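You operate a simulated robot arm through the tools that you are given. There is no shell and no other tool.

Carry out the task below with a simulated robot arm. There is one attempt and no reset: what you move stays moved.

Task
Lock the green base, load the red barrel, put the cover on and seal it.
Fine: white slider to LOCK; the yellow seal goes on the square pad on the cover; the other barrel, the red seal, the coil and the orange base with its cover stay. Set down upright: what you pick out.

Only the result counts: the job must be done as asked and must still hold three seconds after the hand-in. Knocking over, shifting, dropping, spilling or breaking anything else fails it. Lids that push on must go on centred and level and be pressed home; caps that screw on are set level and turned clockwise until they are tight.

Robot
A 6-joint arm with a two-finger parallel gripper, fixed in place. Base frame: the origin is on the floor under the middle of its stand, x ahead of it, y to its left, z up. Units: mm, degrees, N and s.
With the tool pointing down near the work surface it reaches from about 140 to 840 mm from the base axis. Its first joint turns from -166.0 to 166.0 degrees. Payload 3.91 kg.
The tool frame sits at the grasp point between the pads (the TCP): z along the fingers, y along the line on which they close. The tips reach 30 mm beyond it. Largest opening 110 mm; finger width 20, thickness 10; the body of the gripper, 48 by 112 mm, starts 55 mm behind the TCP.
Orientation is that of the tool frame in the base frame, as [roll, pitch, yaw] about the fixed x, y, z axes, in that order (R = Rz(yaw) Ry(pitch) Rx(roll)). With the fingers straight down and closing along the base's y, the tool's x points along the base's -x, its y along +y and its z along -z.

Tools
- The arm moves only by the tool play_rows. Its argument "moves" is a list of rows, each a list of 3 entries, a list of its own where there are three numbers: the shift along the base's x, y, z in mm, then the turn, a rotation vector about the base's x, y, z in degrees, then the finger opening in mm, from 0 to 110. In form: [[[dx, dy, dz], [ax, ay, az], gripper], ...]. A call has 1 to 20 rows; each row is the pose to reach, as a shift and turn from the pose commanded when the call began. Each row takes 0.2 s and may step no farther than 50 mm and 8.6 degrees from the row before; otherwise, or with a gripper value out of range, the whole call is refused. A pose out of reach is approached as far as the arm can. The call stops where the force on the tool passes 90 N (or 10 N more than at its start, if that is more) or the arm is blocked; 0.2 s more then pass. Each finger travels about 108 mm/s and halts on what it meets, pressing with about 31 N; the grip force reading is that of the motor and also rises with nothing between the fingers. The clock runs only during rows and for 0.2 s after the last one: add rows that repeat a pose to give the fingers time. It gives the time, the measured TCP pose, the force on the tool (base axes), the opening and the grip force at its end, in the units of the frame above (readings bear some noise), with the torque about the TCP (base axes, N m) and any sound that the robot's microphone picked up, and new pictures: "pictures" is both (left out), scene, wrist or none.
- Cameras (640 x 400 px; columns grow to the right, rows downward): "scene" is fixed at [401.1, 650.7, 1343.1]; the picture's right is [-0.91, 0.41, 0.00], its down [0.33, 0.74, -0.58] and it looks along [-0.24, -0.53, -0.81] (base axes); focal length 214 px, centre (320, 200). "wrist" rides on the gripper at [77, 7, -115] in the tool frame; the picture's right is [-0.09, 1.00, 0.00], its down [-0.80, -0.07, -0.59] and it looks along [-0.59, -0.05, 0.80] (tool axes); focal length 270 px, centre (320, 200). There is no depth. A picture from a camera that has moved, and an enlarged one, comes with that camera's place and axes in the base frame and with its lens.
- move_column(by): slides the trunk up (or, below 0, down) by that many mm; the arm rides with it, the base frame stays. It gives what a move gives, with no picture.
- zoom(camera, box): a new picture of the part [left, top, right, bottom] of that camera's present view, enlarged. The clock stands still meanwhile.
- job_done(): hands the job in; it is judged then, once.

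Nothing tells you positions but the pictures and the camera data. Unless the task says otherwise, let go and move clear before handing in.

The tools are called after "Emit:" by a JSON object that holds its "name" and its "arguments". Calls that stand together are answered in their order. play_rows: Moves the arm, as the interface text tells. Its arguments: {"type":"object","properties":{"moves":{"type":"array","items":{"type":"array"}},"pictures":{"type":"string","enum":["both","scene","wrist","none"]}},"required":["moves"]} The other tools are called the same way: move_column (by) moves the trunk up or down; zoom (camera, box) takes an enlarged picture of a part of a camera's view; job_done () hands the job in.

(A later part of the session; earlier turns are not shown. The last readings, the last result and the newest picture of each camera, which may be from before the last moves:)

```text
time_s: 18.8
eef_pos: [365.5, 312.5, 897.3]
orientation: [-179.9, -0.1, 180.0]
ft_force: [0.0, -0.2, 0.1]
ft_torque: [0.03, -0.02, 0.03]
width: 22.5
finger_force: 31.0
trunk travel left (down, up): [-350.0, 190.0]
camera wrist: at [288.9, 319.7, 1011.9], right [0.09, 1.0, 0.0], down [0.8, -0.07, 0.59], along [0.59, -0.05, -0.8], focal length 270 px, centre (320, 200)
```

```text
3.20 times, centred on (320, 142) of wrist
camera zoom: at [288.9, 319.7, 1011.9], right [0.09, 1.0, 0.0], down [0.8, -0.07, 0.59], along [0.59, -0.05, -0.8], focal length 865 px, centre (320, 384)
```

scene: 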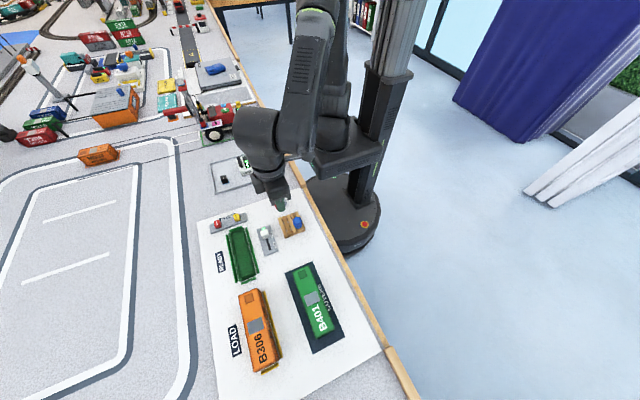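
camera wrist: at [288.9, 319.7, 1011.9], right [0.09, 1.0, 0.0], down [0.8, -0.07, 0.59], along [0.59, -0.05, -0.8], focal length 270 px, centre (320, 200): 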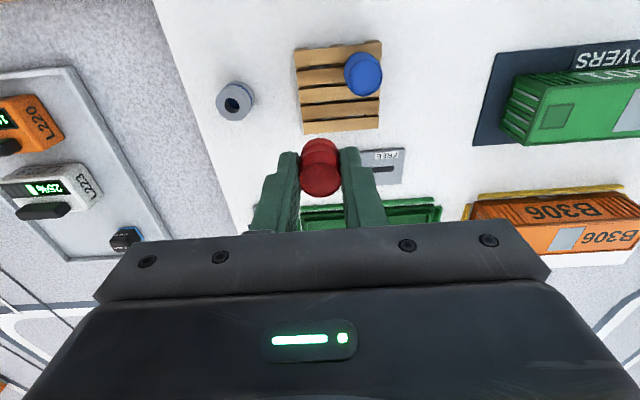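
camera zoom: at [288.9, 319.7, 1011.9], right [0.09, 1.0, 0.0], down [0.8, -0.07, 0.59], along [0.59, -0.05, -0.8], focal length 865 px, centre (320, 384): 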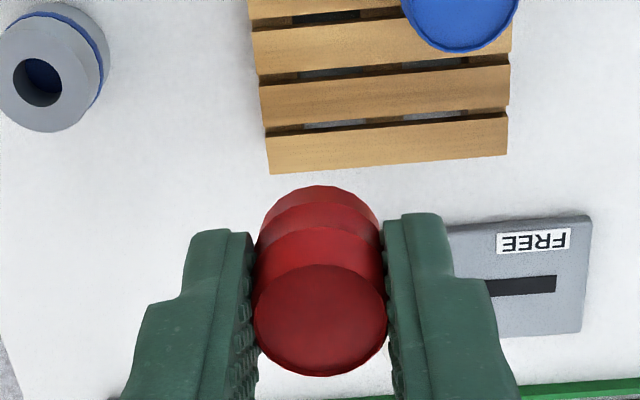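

The red barrel is held upright with its bottom about 37 mm below the TCP, and the blue barrel hasn't moved. I'll carry it over the green base and look again, in case locking shifted the base.

Emit:
{"name": "play_rows", "arguments": {"moves": [[[28, 8, 0], [0, 0, 0], 15], [[56, 17, 0], [0, 0, 0], 15], [[84, 25, 0], [0, 0, 0], 15], [[112, 34, 0], [0, 0, 0], 15], [[139, 42, 0], [0, 0, 0], 15], [[139, 42, 0], [0, 0, 0], 15], [[139, 42, 0], [0, 0, 0], 15]], "pictures": "both"}}

Emit:
{"name": "zoom", "arguments": {"camera": "wrist", "box": [200, 60, 320, 135]}}

Emit:
{"name": "zoom", "arguments": {"camera": "wrist", "box": [320, 60, 440, 135]}}

Emit:
{"name": "zoom", "arguments": {"camera": "wrist", "box": [200, 60, 440, 210]}}

```text
time_s: 20.4
eef_pos: [505.4, 353.9, 897.7]
orientation: [179.9, 0.0, -180.0]
ft_force: [-0.2, -0.5, -0.3]
ft_torque: [0.01, 0.02, 0.0]
width: 22.4
finger_force: 31.0
trunk travel left (down, up): [-350.0, 190.0]
camera wrist: at [427.1, 360.3, 1012.6], right [0.09, 1.0, 0.0], down [0.8, -0.07, 0.59], along [0.59, -0.05, -0.8], focal length 270 px, centre (320, 200)
```

scene: 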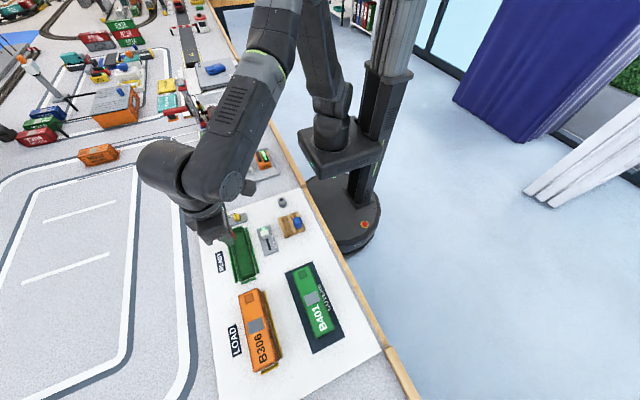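
wrist: 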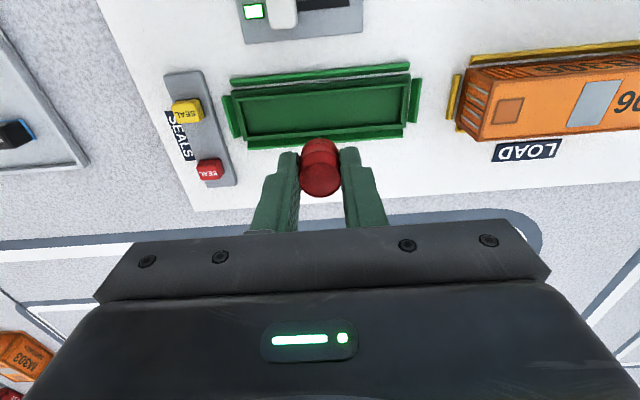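

```text
5.33 times, centred on (260, 98) of wrist
camera zoom: at [427.1, 360.3, 1012.6], right [0.09, 1.0, 0.0], down [0.8, -0.07, 0.59], along [0.59, -0.05, -0.8], focal length 1442 px, centre (640, 747)
```

zoom: 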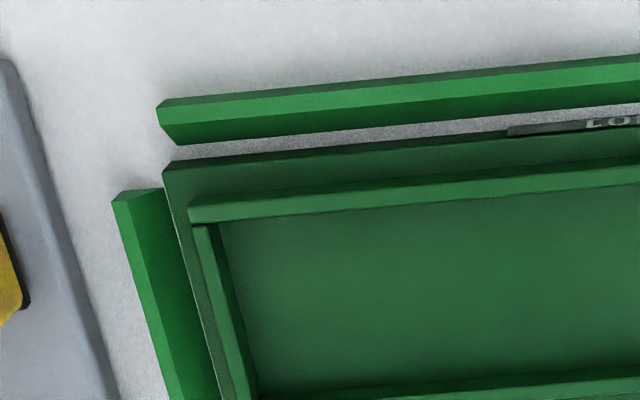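

```text
5.33 times, centred on (380, 98) of wrist
camera zoom: at [427.1, 360.3, 1012.6], right [0.09, 1.0, 0.0], down [0.8, -0.07, 0.59], along [0.59, -0.05, -0.8], focal length 1442 px, centre (0, 747)
```

zoom: 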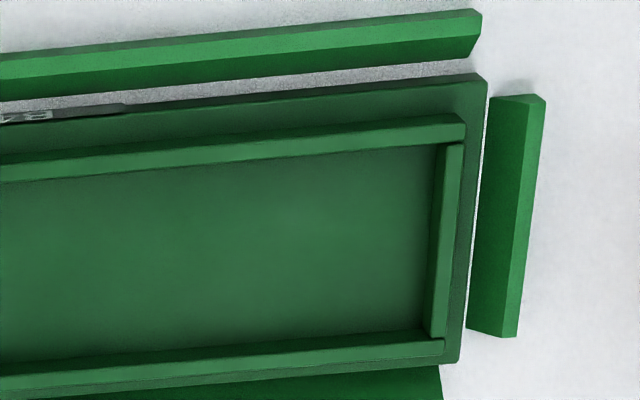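

```text
2.67 times, centred on (320, 135) of wrist
camera zoom: at [427.1, 360.3, 1012.6], right [0.09, 1.0, 0.0], down [0.8, -0.07, 0.59], along [0.59, -0.05, -0.8], focal length 721 px, centre (320, 373)
```

zoom: 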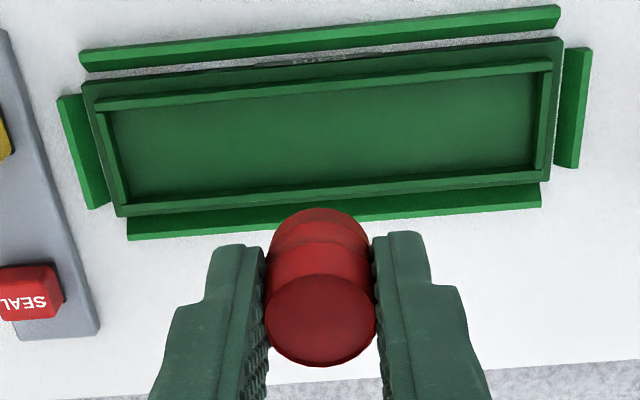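

The base didn't move: its centre is still about (504.3, 355.2), with the rim top near z ≈ 779. I'll lower the barrel to just above the rim and check its alignment across the width.

Emit:
{"name": "play_rows", "arguments": {"moves": [[[-1.3, 0, -20], [0, 0, 0], 15], [[-1.3, 0, -40], [0, 0, 0], 15], [[-1.3, 0, -55], [0, 0, 0], 15], [[-1.3, 0, -70], [0, 0, 0], 15], [[-1.3, 0, -70], [0, 0, 0], 15]], "pictures": "both"}}

Emit:
{"name": "zoom", "arguments": {"camera": "wrist", "box": [240, 100, 400, 200]}}

Emit:
{"name": "zoom", "arguments": {"camera": "scene", "box": [200, 200, 280, 290]}}

```text
time_s: 21.6
eef_pos: [502.9, 353.8, 828.2]
orientation: [180.0, 0.0, -180.0]
ft_force: [-0.2, -0.4, 0.1]
ft_torque: [0.01, -0.02, -0.02]
width: 22.1
finger_force: 31.0
trunk travel left (down, up): [-350.0, 190.0]
camera wrist: at [426.4, 361.0, 941.7], right [0.09, 1.0, 0.0], down [0.8, -0.07, 0.59], along [0.59, -0.05, -0.8], focal length 270 px, centre (320, 200)
```

scene: 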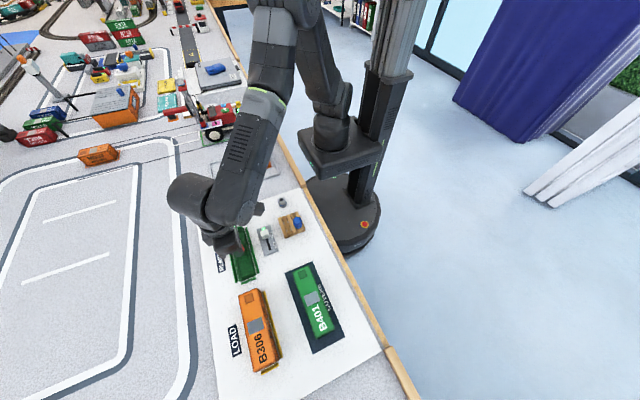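
wrist: 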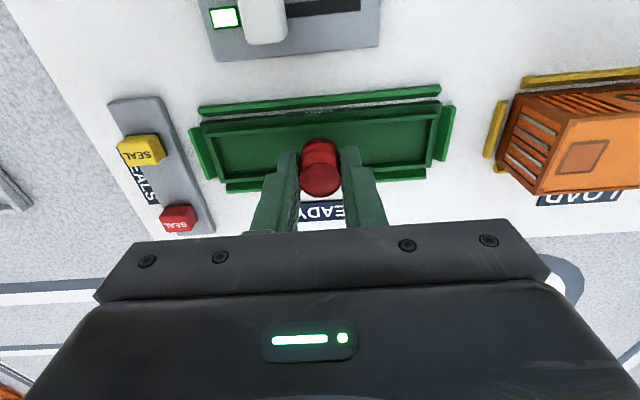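

```text
4.00 times, centred on (320, 150) of wrist
camera zoom: at [426.4, 361.0, 941.7], right [0.09, 1.0, 0.0], down [0.8, -0.07, 0.59], along [0.59, -0.05, -0.8], focal length 1081 px, centre (320, 400)
```

zoom: 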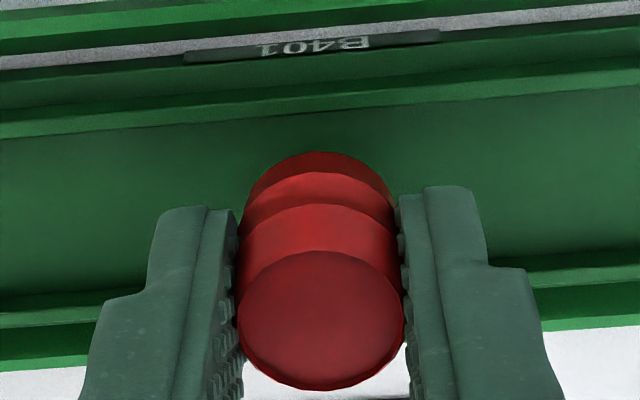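

```text
4.44 times, centred on (240, 245) of scene
camera zoom: at [401.1, 650.7, 1343.1], right [-0.91, 0.41, 0.0], down [0.33, 0.74, -0.58], along [-0.24, -0.53, -0.81], focal length 953 px, centre (676, 0)
```

zoom: 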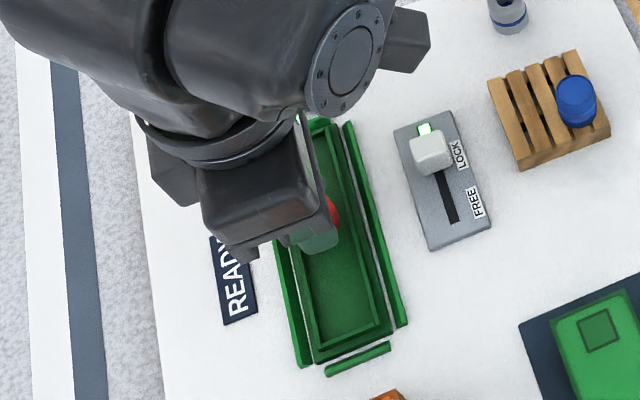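

The barrel looks about 1.5 mm toward the −x wall, so I'll correct that and lower it slowly into the tray.

Emit:
{"name": "play_rows", "arguments": {"moves": [[[1.5, 0, 0], [0, 0, 0], 15], [[1.5, 0, -4], [0, 0, 0], 15], [[1.5, 0, -8], [0, 0, 0], 15], [[1.5, 0, -11], [0, 0, 0], 15], [[1.5, 0, -13], [0, 0, 0], 15]], "pictures": "wrist"}}

Emit:
{"name": "zoom", "arguments": {"camera": "wrist", "box": [240, 100, 400, 200]}}

```text
time_s: 22.8
eef_pos: [505.2, 354.6, 814.5]
orientation: [179.9, 0.0, 179.9]
ft_force: [-0.5, 0.0, 3.4]
ft_torque: [0.0, 0.05, 0.0]
width: 22.4
finger_force: 31.1
trunk travel left (down, up): [-350.0, 190.0]
camera wrist: at [426.7, 361.6, 929.5], right [0.09, 1.0, 0.0], down [0.8, -0.07, 0.59], along [0.59, -0.05, -0.8], focal length 270 px, centre (320, 200)
```

wrist: 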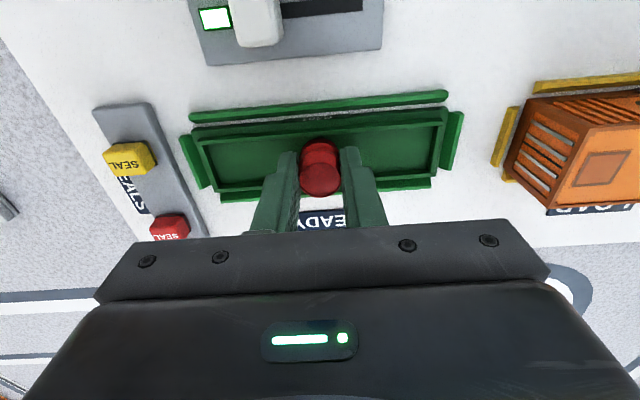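

```text
4.00 times, centred on (320, 150) of wrist
camera zoom: at [426.7, 361.6, 929.5], right [0.09, 1.0, 0.0], down [0.8, -0.07, 0.59], along [0.59, -0.05, -0.8], focal length 1081 px, centre (320, 400)
```

zoom: 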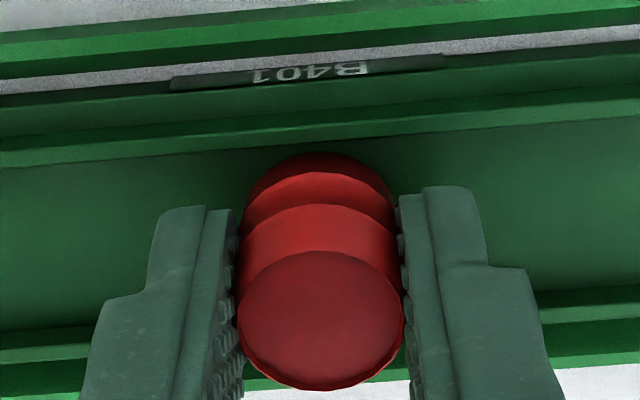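

I read 3.4 N upward, so the barrel bottom has just touched something. By my measurements it is inside both walls, so this should be the tray floor. I'll check with a half-millimetre step and zoom.

Emit:
{"name": "play_rows", "arguments": {"moves": [[[0, 0, -0.6], [0, 0, 0], 15], [[0, 0, -0.6], [0, 0, 0], 15]], "pictures": "none"}}

Emit:
{"name": "zoom", "arguments": {"camera": "wrist", "box": [285, 125, 355, 169]}}

Emit:
{"name": "zoom", "arguments": {"camera": "wrist", "box": [170, 70, 480, 220]}}

Emit:
{"name": "zoom", "arguments": {"camera": "scene", "box": [225, 225, 265, 265]}}

```text
time_s: 23.4
eef_pos: [505.0, 354.9, 815.7]
orientation: [179.9, 0.2, 180.0]
ft_force: [-1.4, 0.4, 9.5]
ft_torque: [0.02, 0.07, -0.01]
width: 22.4
finger_force: 30.8
trunk travel left (down, up): [-350.0, 190.0]
```

```text
9.09 times, centred on (320, 147) of wrist
camera zoom: at [426.7, 361.4, 929.2], right [0.09, 1.0, 0.0], down [0.8, -0.07, 0.6], along [0.59, -0.05, -0.8], focal length 2457 px, centre (320, 682)
```

zoom: 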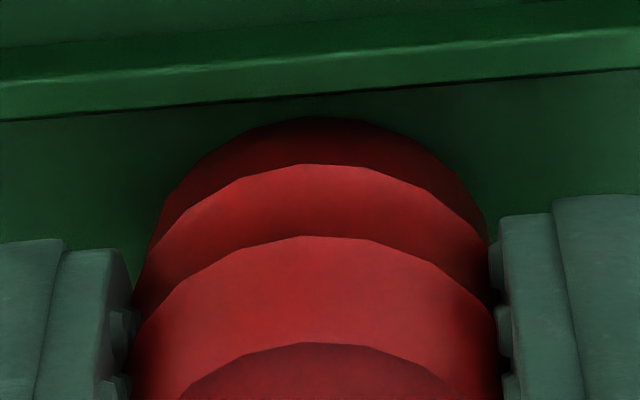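

```text
2.06 times, centred on (325, 145) of wrist
camera zoom: at [426.7, 361.4, 929.2], right [0.09, 1.0, 0.0], down [0.8, -0.07, 0.6], along [0.59, -0.05, -0.8], focal length 558 px, centre (310, 314)
```

zoom: 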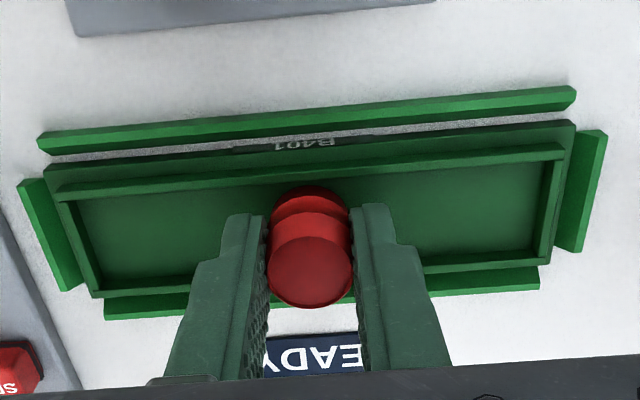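

```text
10.00 times, centred on (245, 245) of scene
camera zoom: at [401.1, 650.7, 1343.1], right [-0.91, 0.41, 0.0], down [0.33, 0.74, -0.58], along [-0.24, -0.53, -0.81], focal length 2145 px, centre (1070, -250)
```

zoom: 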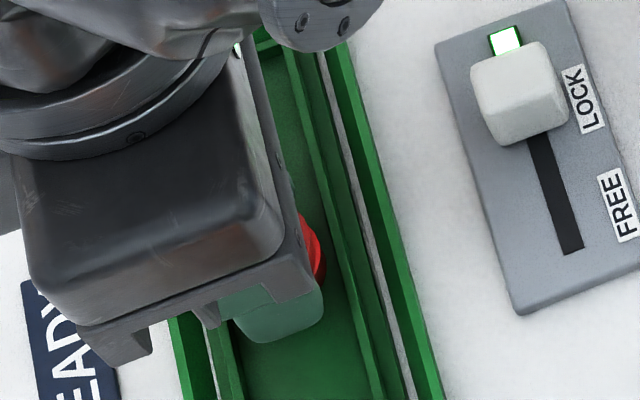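

The barrel bottom is on the tray floor and clear of the rim: the force rises about 10 N per mm, and in the view it sits inside both walls. I'll relax the pressure, open the fingers and lift off.

Emit:
{"name": "play_rows", "arguments": {"moves": [[[0, 0, 0.6], [0, 0, 0], 15], [[0, 0, 0.6], [0, 0, 0], 24], [[0, 0, 0.6], [0, 0, 0], 30], [[0, 0, 0.6], [0, 0, 0], 36], [[0, 0, 0.6], [0, 0, 0], 36], [[0, 0, 12], [0, 0, 0], 36], [[0, 0, 30], [0, 0, 0], 36], [[0, 0, 60], [0, 0, 0], 50], [[0, 0, 100], [0, 0, 0], 80], [[0, 0, 100], [0, 0, 0], 110], [[0, 0, 100], [0, 0, 0], 110]], "pictures": "both"}}

Emit:
{"name": "zoom", "arguments": {"camera": "wrist", "box": [200, 40, 440, 190]}}

Emit:
{"name": "zoom", "arguments": {"camera": "scene", "box": [210, 200, 310, 290]}}

```text
time_s: 25.8
eef_pos: [503.4, 353.5, 914.2]
orientation: [179.9, 0.0, -180.0]
ft_force: [-0.2, 0.1, -1.0]
ft_torque: [0.01, -0.01, 0.01]
width: 109.9
finger_force: 0.1
trunk travel left (down, up): [-350.0, 190.0]
camera wrist: at [426.6, 360.1, 1028.3], right [0.09, 1.0, 0.0], down [0.8, -0.07, 0.59], along [0.59, -0.05, -0.8], focal length 270 px, centre (320, 200)
```

scene: 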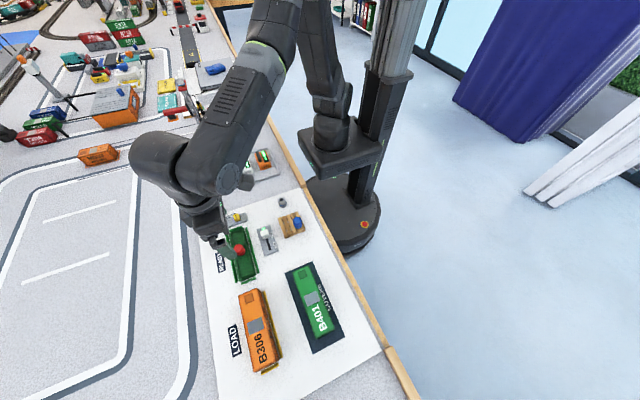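
wrist: 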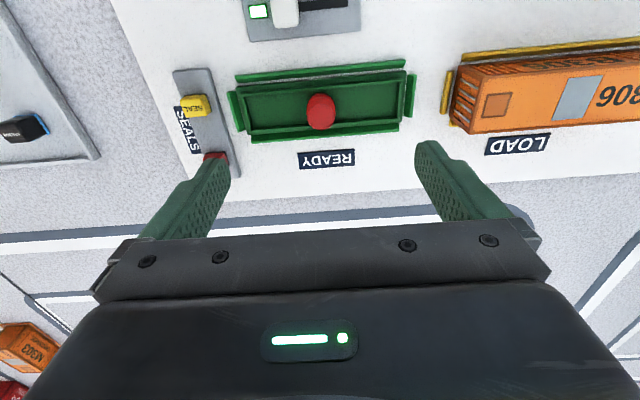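

```text
2.67 times, centred on (320, 115) of wrist
camera zoom: at [426.6, 360.1, 1028.3], right [0.09, 1.0, 0.0], down [0.8, -0.07, 0.59], along [0.59, -0.05, -0.8], focal length 721 px, centre (320, 427)
```

zoom: 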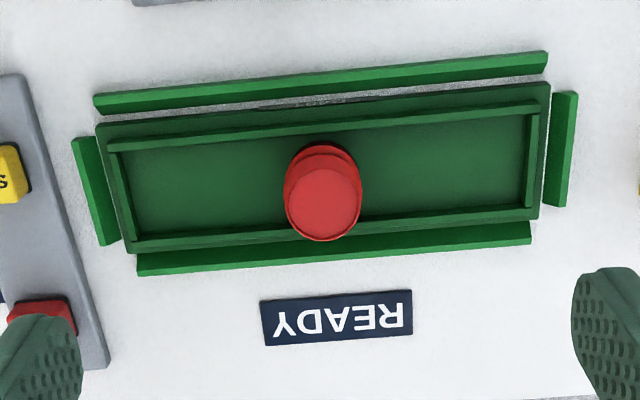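

```text
4.44 times, centred on (260, 245) of scene
camera zoom: at [401.1, 650.7, 1343.1], right [-0.91, 0.41, 0.0], down [0.33, 0.74, -0.58], along [-0.24, -0.53, -0.81], focal length 953 px, centre (587, 0)
```

zoom: 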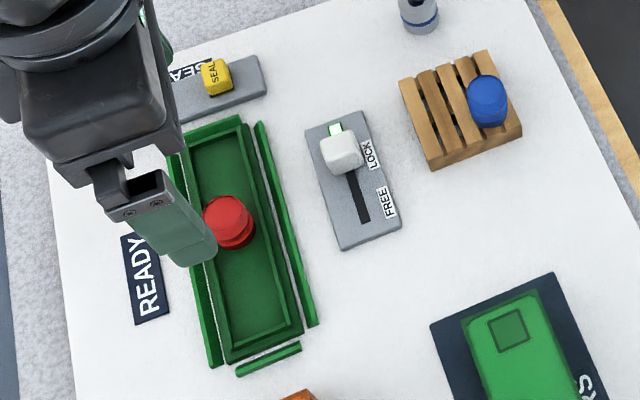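

The barrel stands upright in the tray. To grip the cover across its width I need the fingers closing along x, so I'll turn the gripper 90° here, well above everything, and re-measure the base from that orientation.

Emit:
{"name": "play_rows", "arguments": {"moves": [[[0, 0, 5], [0, 0, 8.2], 110], [[0, 0, 10], [0, 0, 16.4], 110], [[0, 0, 15], [0, 0, 24.6], 110], [[0, 0, 15], [0, 0, 32.8], 110], [[0, 0, 15], [0, 0, 41], 110], [[0, 0, 15], [0, 0, 49.2], 110], [[0, 0, 15], [0, 0, 57.4], 110], [[0, 0, 15], [0, 0, 65.6], 110], [[0, 0, 15], [0, 0, 73.8], 110], [[0, 0, 15], [0, 0, 82], 110], [[0, 0, 15], [0, 0, 90], 110], [[0, 0, 15], [0, 0, 90], 110], [[0, 0, 15], [0, 0, 90], 110]], "pictures": "both"}}

Emit:
{"name": "zoom", "arguments": {"camera": "wrist", "box": [200, 0, 440, 150]}}

```text
time_s: 28.6
eef_pos: [505.6, 355.5, 928.9]
orientation: [-180.0, 0.0, -90.0]
ft_force: [-1.4, 0.4, 0.1]
ft_torque: [0.01, -0.01, -0.01]
width: 109.9
finger_force: 0.1
trunk travel left (down, up): [-350.0, 190.0]
camera wrist: at [497.7, 278.1, 1043.1], right [-1.0, 0.09, 0.0], down [0.07, 0.8, 0.59], along [0.05, 0.59, -0.8], focal length 270 px, centre (320, 200)
```

scene: 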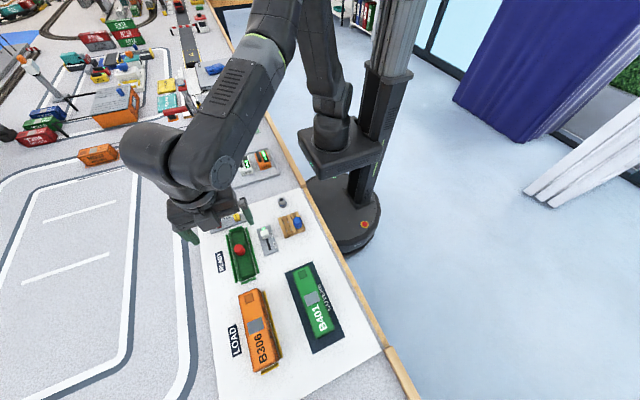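
wrist: 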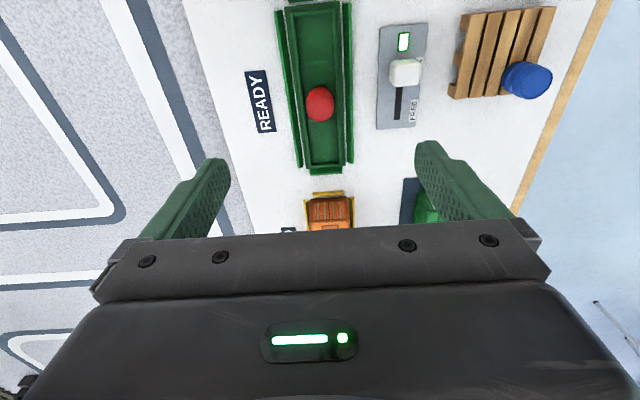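

```text
2.67 times, centred on (320, 75) of wrist
camera zoom: at [497.7, 278.1, 1043.1], right [-1.0, 0.09, 0.0], down [0.07, 0.8, 0.59], along [0.05, 0.59, -0.8], focal length 721 px, centre (320, 533)
```

zoom: 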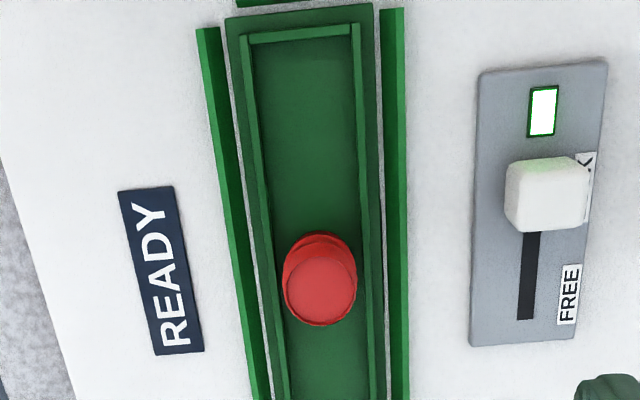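

The turn worked and nothing was disturbed. I'll zoom on both ends of the base for exact corner positions in this orientation.

Emit:
{"name": "zoom", "arguments": {"camera": "wrist", "box": [260, 0, 372, 70]}}

Emit:
{"name": "zoom", "arguments": {"camera": "wrist", "box": [272, 125, 384, 195]}}

Emit:
{"name": "play_rows", "arguments": {"moves": [[[0, 0, 0], [0, 0, 0], 110]], "pictures": "wrist"}}

```text
5.71 times, centred on (316, 35) of wrist
camera zoom: at [497.7, 278.1, 1043.1], right [-1.0, 0.09, 0.0], down [0.07, 0.8, 0.59], along [0.05, 0.59, -0.8], focal length 1544 px, centre (343, 1143)
```

zoom: 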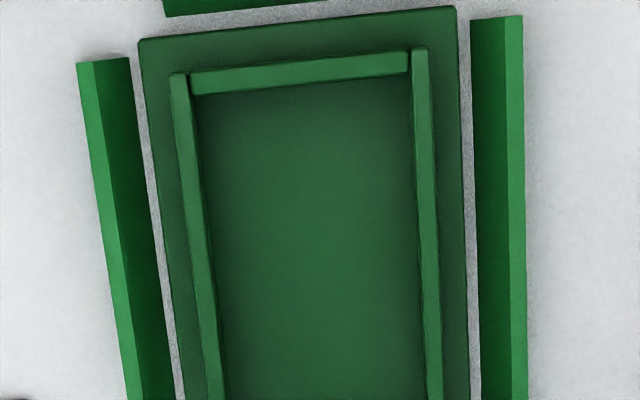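

```text
5.71 times, centred on (328, 160) of wrist
camera zoom: at [497.7, 278.1, 1043.1], right [-1.0, 0.09, 0.0], down [0.07, 0.8, 0.59], along [0.05, 0.59, -0.8], focal length 1544 px, centre (274, 429)
```

zoom: 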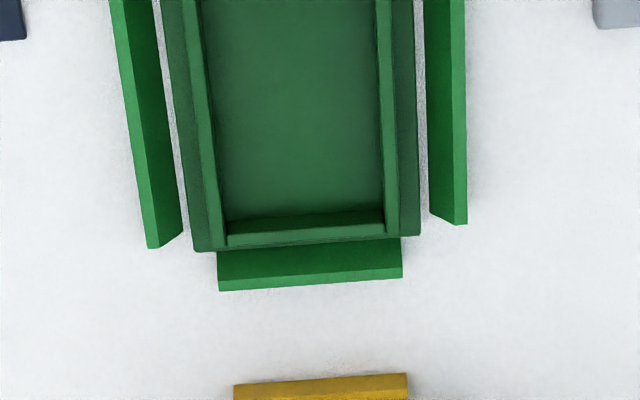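

```text
time_s: 29.0
eef_pos: [504.4, 354.2, 930.2]
orientation: [180.0, 0.1, -90.0]
ft_force: [-0.1, -0.3, 1.0]
ft_torque: [0.0, 0.0, -0.01]
width: 110.2
finger_force: 0.1
trunk travel left (down, up): [-350.0, 190.0]
camera wrist: at [497.6, 278.1, 1043.1], right [-1.0, 0.09, 0.0], down [0.07, 0.8, 0.59], along [0.05, 0.59, -0.8], focal length 270 px, centre (320, 200)
```

wrist: 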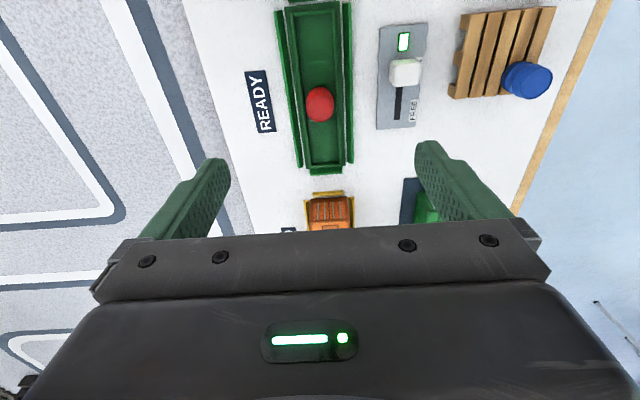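

In this orientation the base centre is at about (504.6, 354.9) with essentially no yaw. I'll move to the same height over the cover and measure it the same way.

Emit:
{"name": "play_rows", "arguments": {"moves": [[[-26, 39, 0], [0, 0, 0], 110], [[-52, 78, 0], [0, 0, 0], 110], [[-78, 116, 0], [0, 0, 0], 110], [[-104, 155, 0], [0, 0, 0], 110], [[-129.3, 193, 0], [0, 0, 0], 110], [[-129.3, 193, 0], [0, 0, 0], 110], [[-129.3, 193, 0], [0, 0, 0], 110]], "pictures": "both"}}

Emit:
{"name": "zoom", "arguments": {"camera": "wrist", "box": [260, 0, 372, 70]}}

Emit:
{"name": "zoom", "arguments": {"camera": "wrist", "box": [272, 125, 384, 195]}}

Emit:
{"name": "zoom", "arguments": {"camera": "wrist", "box": [200, 0, 440, 200]}}

```text
time_s: 30.6
eef_pos: [377.1, 548.5, 928.0]
orientation: [-180.0, -0.1, -90.0]
ft_force: [-0.4, 0.1, 0.6]
ft_torque: [-0.01, 0.01, 0.01]
width: 110.0
finger_force: 0.1
trunk travel left (down, up): [-350.0, 190.0]
camera wrist: at [370.0, 471.6, 1041.4], right [-1.0, 0.09, 0.0], down [0.07, 0.8, 0.59], along [0.05, 0.59, -0.8], focal length 270 px, centre (320, 200)
```

scene: 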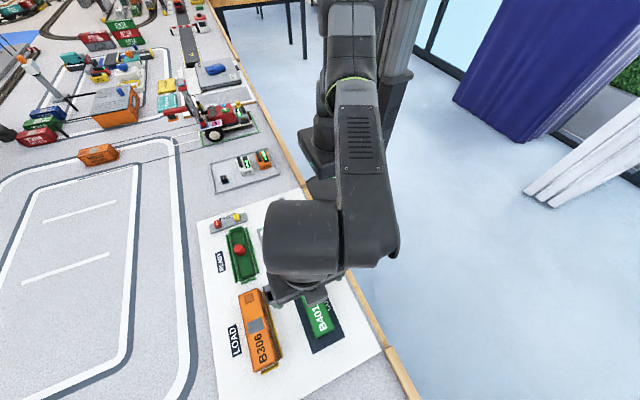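
wrist: 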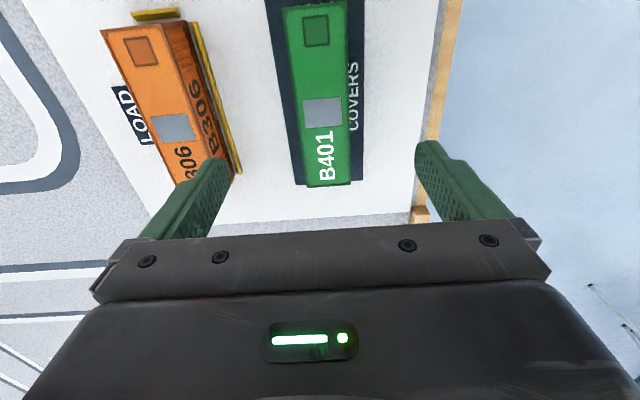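

```text
5.71 times, centred on (316, 35) of wrist
camera zoom: at [370.0, 471.6, 1041.4], right [-1.0, 0.09, 0.0], down [0.07, 0.8, 0.59], along [0.05, 0.59, -0.8], focal length 1544 px, centre (343, 1143)
```

zoom: 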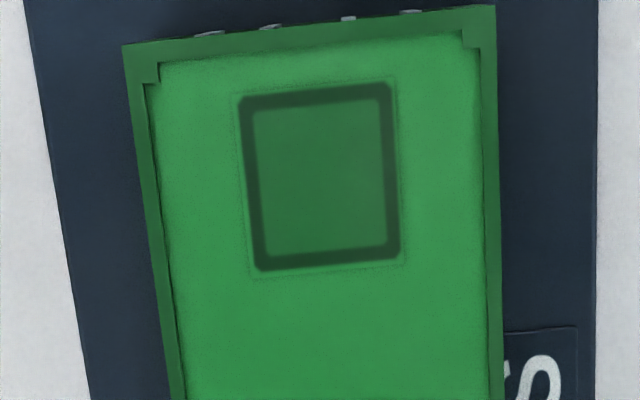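

```text
5.71 times, centred on (328, 160) of wrist
camera zoom: at [370.0, 471.6, 1041.4], right [-1.0, 0.09, 0.0], down [0.07, 0.8, 0.59], along [0.05, 0.59, -0.8], focal length 1544 px, centre (274, 429)
```

zoom: 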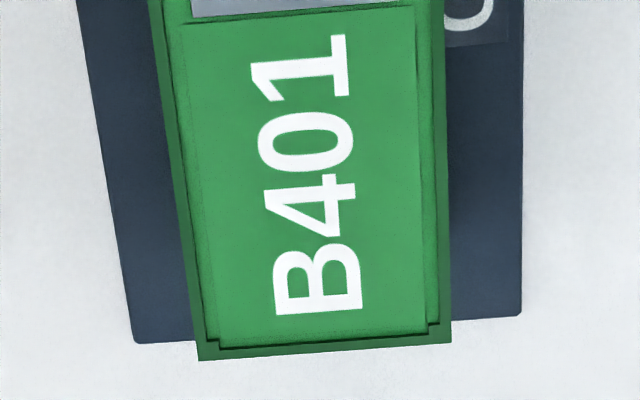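

```text
2.00 times, centred on (320, 100) of wrist
camera zoom: at [370.0, 471.6, 1041.4], right [-1.0, 0.09, 0.0], down [0.07, 0.8, 0.59], along [0.05, 0.59, -0.8], focal length 541 px, centre (320, 400)
```

zoom: 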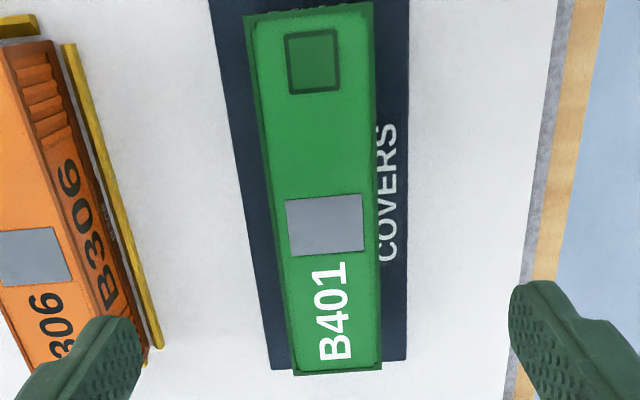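

The cover is centred at about (374.9, 548.3), top near z ≈ 811, with the same footprint and heading as the base. I'll lower the fingers on both sides of its long faces, keeping the tips high enough to clear the base rails later.

Emit:
{"name": "play_rows", "arguments": {"moves": [[[-1.8, 0, -30], [0, 0, 0], 100], [[-1.8, 0, -60], [0, 0, 0], 80], [[-1.8, 0, -80], [0, 0, 0], 66], [[-1.8, 0, -95], [0, 0, 0], 62], [[-1.8, 0, -103], [0, 0, 0], 62], [[-1.8, 0, -110], [0, 0, 0], 62], [[-1.8, 0, -110], [0, 0, 0], 62]], "pictures": "both"}}

Emit:
{"name": "zoom", "arguments": {"camera": "wrist", "box": [200, 60, 440, 210]}}

Emit:
{"name": "zoom", "arguments": {"camera": "scene", "box": [260, 260, 360, 360]}}

```text
time_s: 32.2
eef_pos: [374.2, 549.0, 818.1]
orientation: [179.9, 0.1, -90.0]
ft_force: [0.6, 0.4, -0.3]
ft_torque: [0.01, 0.0, 0.04]
width: 61.9
finger_force: 0.1
trunk travel left (down, up): [-350.0, 190.0]
camera wrist: at [366.4, 471.4, 932.8], right [-1.0, 0.09, 0.0], down [0.07, 0.8, 0.59], along [0.05, 0.59, -0.8], focal length 270 px, centre (320, 200)
```

scene: 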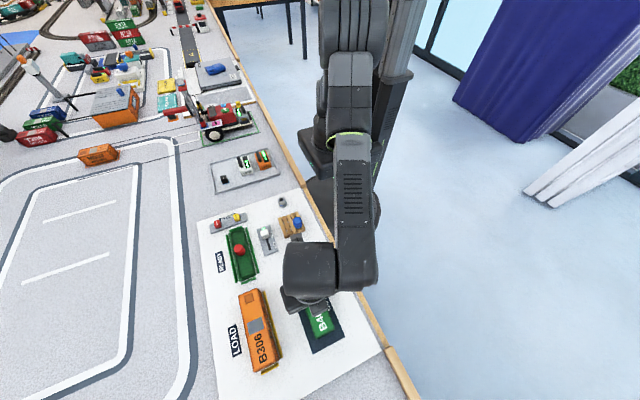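
wrist: 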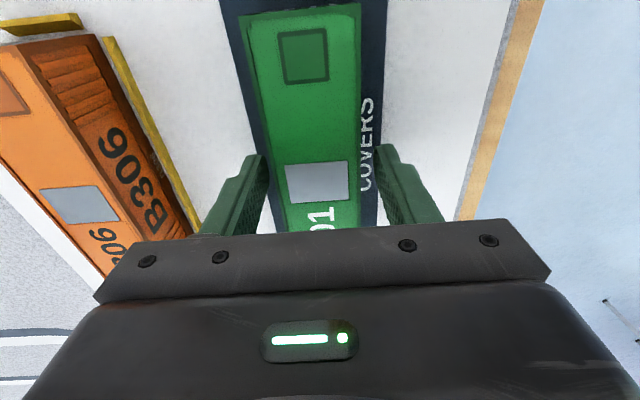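

```text
2.67 times, centred on (320, 135) of wrist
camera zoom: at [366.4, 471.4, 932.8], right [-1.0, 0.09, 0.0], down [0.07, 0.8, 0.59], along [0.05, 0.59, -0.8], focal length 721 px, centre (320, 373)
```

zoom: 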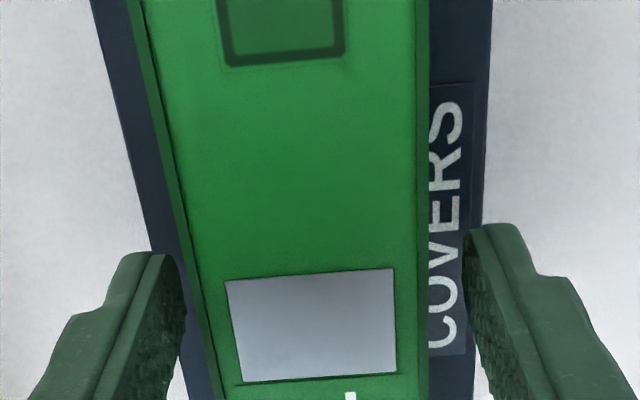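

```text
4.00 times, centred on (310, 310) of scene
camera zoom: at [401.1, 650.7, 1343.1], right [-0.91, 0.41, 0.0], down [0.33, 0.74, -0.58], along [-0.24, -0.53, -0.81], focal length 858 px, centre (360, -240)
```

zoom: 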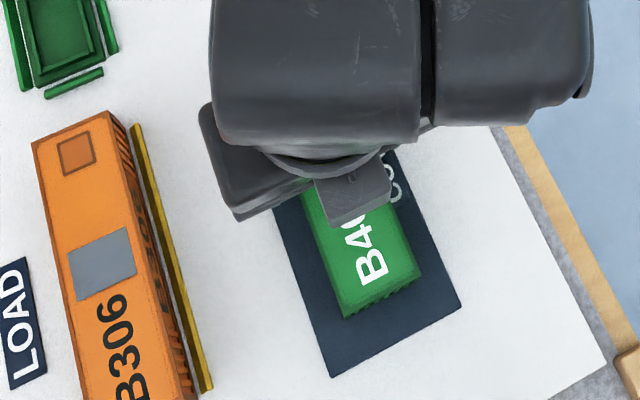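

The fingers straddle the cover, and the TCP is about 1.6 mm off toward −x. I'll correct and close.

Emit:
{"name": "play_rows", "arguments": {"moves": [[[1.6, 0, 0], [0, 0, 0], 62], [[1.6, 0, 0], [0, 0, 0], 56], [[1.6, 0, 0], [0, 0, 0], 50], [[1.6, 0, 0], [0, 0, 0], 44], [[1.6, 0, 0], [0, 0, 0], 36], [[1.6, 0, 0], [0, 0, 0], 36], [[1.6, 0, 0], [0, 0, 0], 36]], "pictures": "wrist"}}

Emit:
{"name": "zoom", "arguments": {"camera": "wrist", "box": [200, 60, 440, 210]}}

```text
time_s: 33.8
eef_pos: [376.9, 548.0, 820.3]
orientation: [-179.9, 0.0, -90.0]
ft_force: [0.9, 0.4, 0.7]
ft_torque: [0.0, 0.0, 0.02]
width: 44.4
finger_force: 31.2
trunk travel left (down, up): [-350.0, 190.0]
camera wrist: at [368.5, 470.6, 933.4], right [-1.0, 0.09, 0.0], down [0.07, 0.8, 0.59], along [0.05, 0.59, -0.8], focal length 270 px, centre (320, 200)
```

wrist: 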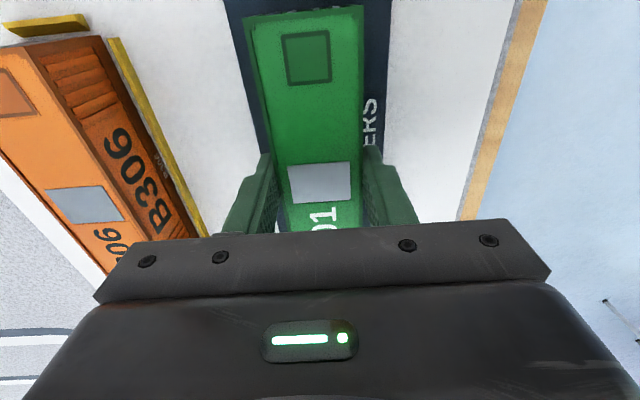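

```text
2.67 times, centred on (320, 135) of wrist
camera zoom: at [368.5, 470.6, 933.4], right [-1.0, 0.09, 0.0], down [0.07, 0.8, 0.59], along [0.05, 0.59, -0.8], focal length 721 px, centre (320, 373)
```

zoom: 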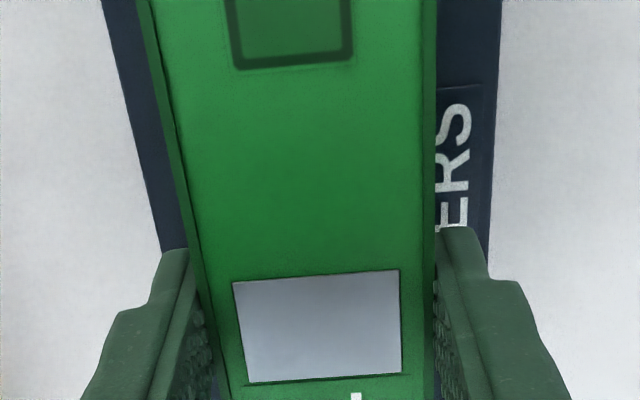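

Gripped at 44.4 mm. I'll lift straight up and check that it hangs level.

Emit:
{"name": "play_rows", "arguments": {"moves": [[[0, 0, 3], [0, 0, 0], 36], [[0, 0, 10], [0, 0, 0], 36], [[0, 0, 25], [0, 0, 0], 36], [[0, 0, 45], [0, 0, 0], 36], [[0, 0, 65], [0, 0, 0], 36], [[0, 0, 80], [0, 0, 0], 36], [[0, 0, 80], [0, 0, 0], 36]], "pictures": "both"}}

Emit:
{"name": "zoom", "arguments": {"camera": "scene", "box": [260, 260, 360, 360]}}

Emit:
{"name": "zoom", "arguments": {"camera": "wrist", "box": [200, 0, 440, 150]}}

```text
time_s: 35.4
eef_pos: [373.1, 547.1, 899.9]
orientation: [180.0, 0.0, -89.9]
ft_force: [0.5, -0.3, 0.6]
ft_torque: [0.03, -0.03, 0.01]
width: 44.4
finger_force: 31.2
trunk travel left (down, up): [-350.0, 190.0]
camera wrist: at [367.6, 470.5, 1013.6], right [-1.0, 0.09, 0.0], down [0.07, 0.8, 0.59], along [0.05, 0.59, -0.8], focal length 270 px, centre (320, 200)
```

scene: 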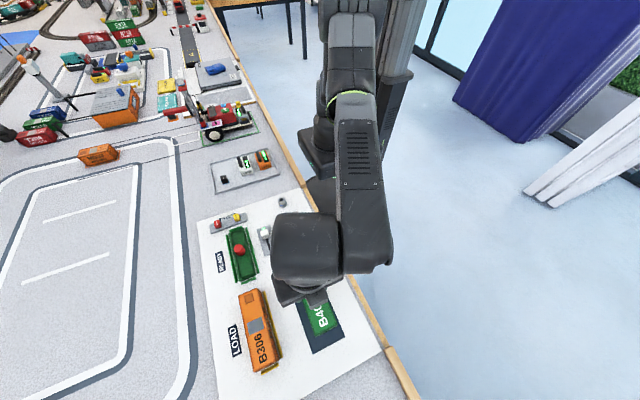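
wrist: 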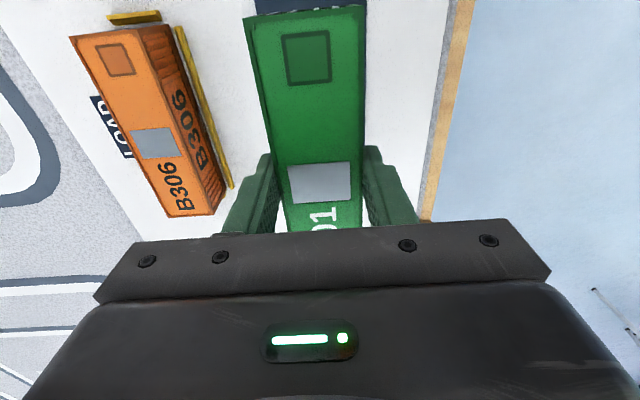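

```text
4.00 times, centred on (310, 310) of scene
camera zoom: at [401.1, 650.7, 1343.1], right [-0.91, 0.41, 0.0], down [0.33, 0.74, -0.58], along [-0.24, -0.53, -0.81], focal length 858 px, centre (360, -240)
```

zoom: 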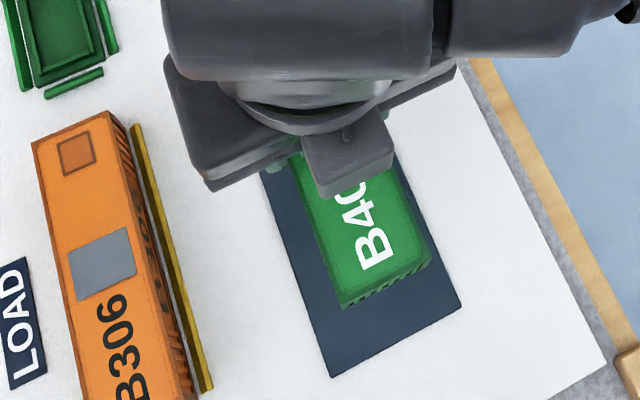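

```text
2.67 times, centred on (320, 75) of wrist
camera zoom: at [367.6, 470.5, 1013.6], right [-1.0, 0.09, 0.0], down [0.07, 0.8, 0.59], along [0.05, 0.59, -0.8], focal length 721 px, centre (320, 533)
```

zoom: 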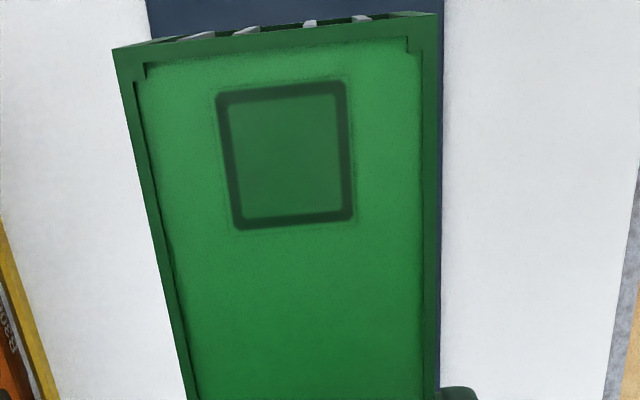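

The cover hangs level. I'll carry it over the base at a safe height, aiming for TCP ≈ (504.5, 354.3) based on where its near end sits under the camera.

Emit:
{"name": "play_rows", "arguments": {"moves": [[[26, -39, 0], [0, 0, 0], 36], [[52, -78, 0], [0, 0, 0], 36], [[78, -117, 0], [0, 0, 0], 36], [[104, -156, 0], [0, 0, 0], 36], [[129.9, -194.1, 0], [0, 0, 0], 36], [[129.9, -194.1, -15], [0, 0, 0], 36], [[129.9, -194.1, -15], [0, 0, 0], 36], [[129.9, -194.1, -15], [0, 0, 0], 36]], "pictures": "both"}}

Emit:
{"name": "zoom", "arguments": {"camera": "scene", "box": [200, 210, 290, 300]}}

Emit:
{"name": "zoom", "arguments": {"camera": "wrist", "box": [240, 0, 400, 100]}}

```text
time_s: 37.2
eef_pos: [504.6, 352.8, 885.1]
orientation: [179.9, 0.0, -90.0]
ft_force: [-0.4, -0.1, -0.4]
ft_torque: [0.02, 0.03, 0.02]
width: 44.2
finger_force: 31.0
trunk travel left (down, up): [-350.0, 190.0]
camera wrist: at [497.1, 274.6, 998.8], right [-1.0, 0.09, 0.0], down [0.07, 0.8, 0.59], along [0.05, 0.59, -0.8], focal length 270 px, centre (320, 200)
```

scene: 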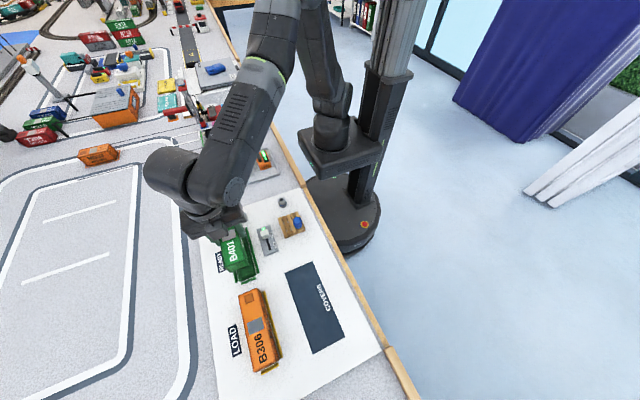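
wrist: 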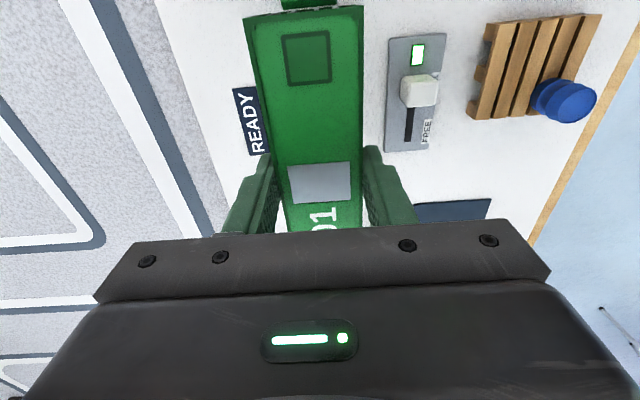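

```text
4.44 times, centred on (245, 255) of scene
camera zoom: at [401.1, 650.7, 1343.1], right [-0.91, 0.41, 0.0], down [0.33, 0.74, -0.58], along [-0.24, -0.53, -0.81], focal length 953 px, centre (653, -44)
```

zoom: 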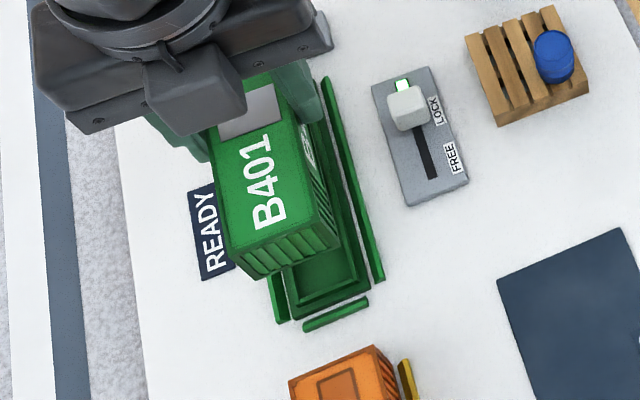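

```text
4.00 times, centred on (320, 50) of wrist
camera zoom: at [497.1, 274.6, 998.8], right [-1.0, 0.09, 0.0], down [0.07, 0.8, 0.59], along [0.05, 0.59, -0.8], focal length 1081 px, centre (320, 800)
```

zoom: 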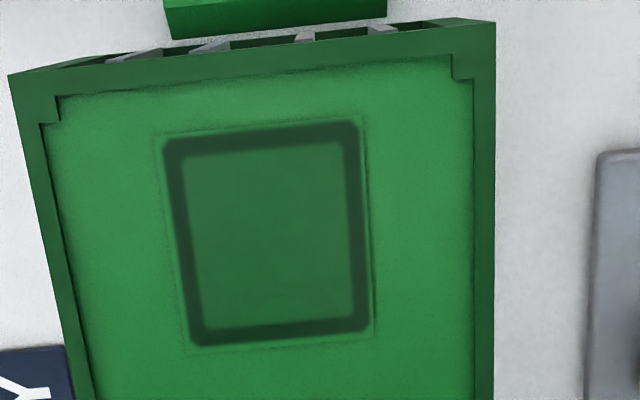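

The readings suggest I'm about 2 mm short in y. I'll take a few more at this pose to average out the noise before lowering.

Emit:
{"name": "play_rows", "arguments": {"moves": [[[0, 0, 0], [0, 0, 0], 36]], "pictures": "wrist"}}

Emit:
{"name": "play_rows", "arguments": {"moves": [[[0, 0, 0], [0, 0, 0], 36]], "pictures": "none"}}

Emit:
{"name": "play_rows", "arguments": {"moves": [[[0, 0, 0], [0, 0, 0], 36]], "pictures": "none"}}

Emit:
{"name": "play_rows", "arguments": {"moves": [[[0, 0, 0], [0, 0, 0], 36]], "pictures": "none"}}

Emit:
{"name": "zoom", "arguments": {"camera": "wrist", "box": [260, 0, 372, 70]}}

```text
time_s: 37.6
eef_pos: [505.2, 350.4, 885.0]
orientation: [179.9, 0.0, -90.1]
ft_force: [0.5, 0.0, -0.4]
ft_torque: [0.0, -0.01, 0.0]
width: 44.4
finger_force: 30.5
trunk travel left (down, up): [-350.0, 190.0]
camera wrist: at [497.1, 274.8, 998.9], right [-1.0, 0.09, 0.0], down [0.07, 0.8, 0.59], along [0.05, 0.59, -0.8], focal length 270 px, centre (320, 200)
```

wrist: 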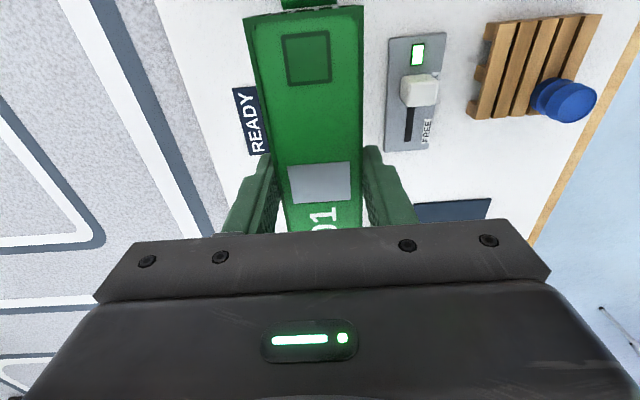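

```text
time_s: 38.0
eef_pos: [504.6, 351.8, 884.8]
orientation: [179.9, 0.0, -90.0]
ft_force: [-0.4, 0.7, 0.0]
ft_torque: [0.0, -0.03, 0.01]
width: 44.2
finger_force: 31.4
trunk travel left (down, up): [-350.0, 190.0]
```

```text
time_s: 38.4
eef_pos: [504.7, 352.0, 886.1]
orientation: [-180.0, 0.0, -89.9]
ft_force: [0.5, 0.5, -1.1]
ft_torque: [-0.03, 0.02, 0.02]
width: 44.4
finger_force: 30.8
trunk travel left (down, up): [-350.0, 190.0]
```

```text
time_s: 38.8
eef_pos: [504.1, 352.3, 883.6]
orientation: [179.9, 0.0, -90.1]
ft_force: [-0.5, 0.4, 0.2]
ft_torque: [0.0, 0.04, 0.02]
width: 44.1
finger_force: 31.5
trunk travel left (down, up): [-350.0, 190.0]
```

```text
5.71 times, centred on (316, 35) of wrist
camera zoom: at [497.1, 274.8, 998.9], right [-1.0, 0.09, 0.0], down [0.07, 0.8, 0.59], along [0.05, 0.59, -0.8], focal length 1544 px, centre (343, 1143)
```

zoom: 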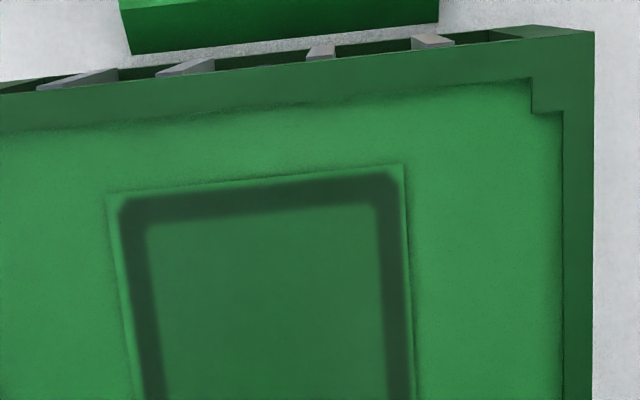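

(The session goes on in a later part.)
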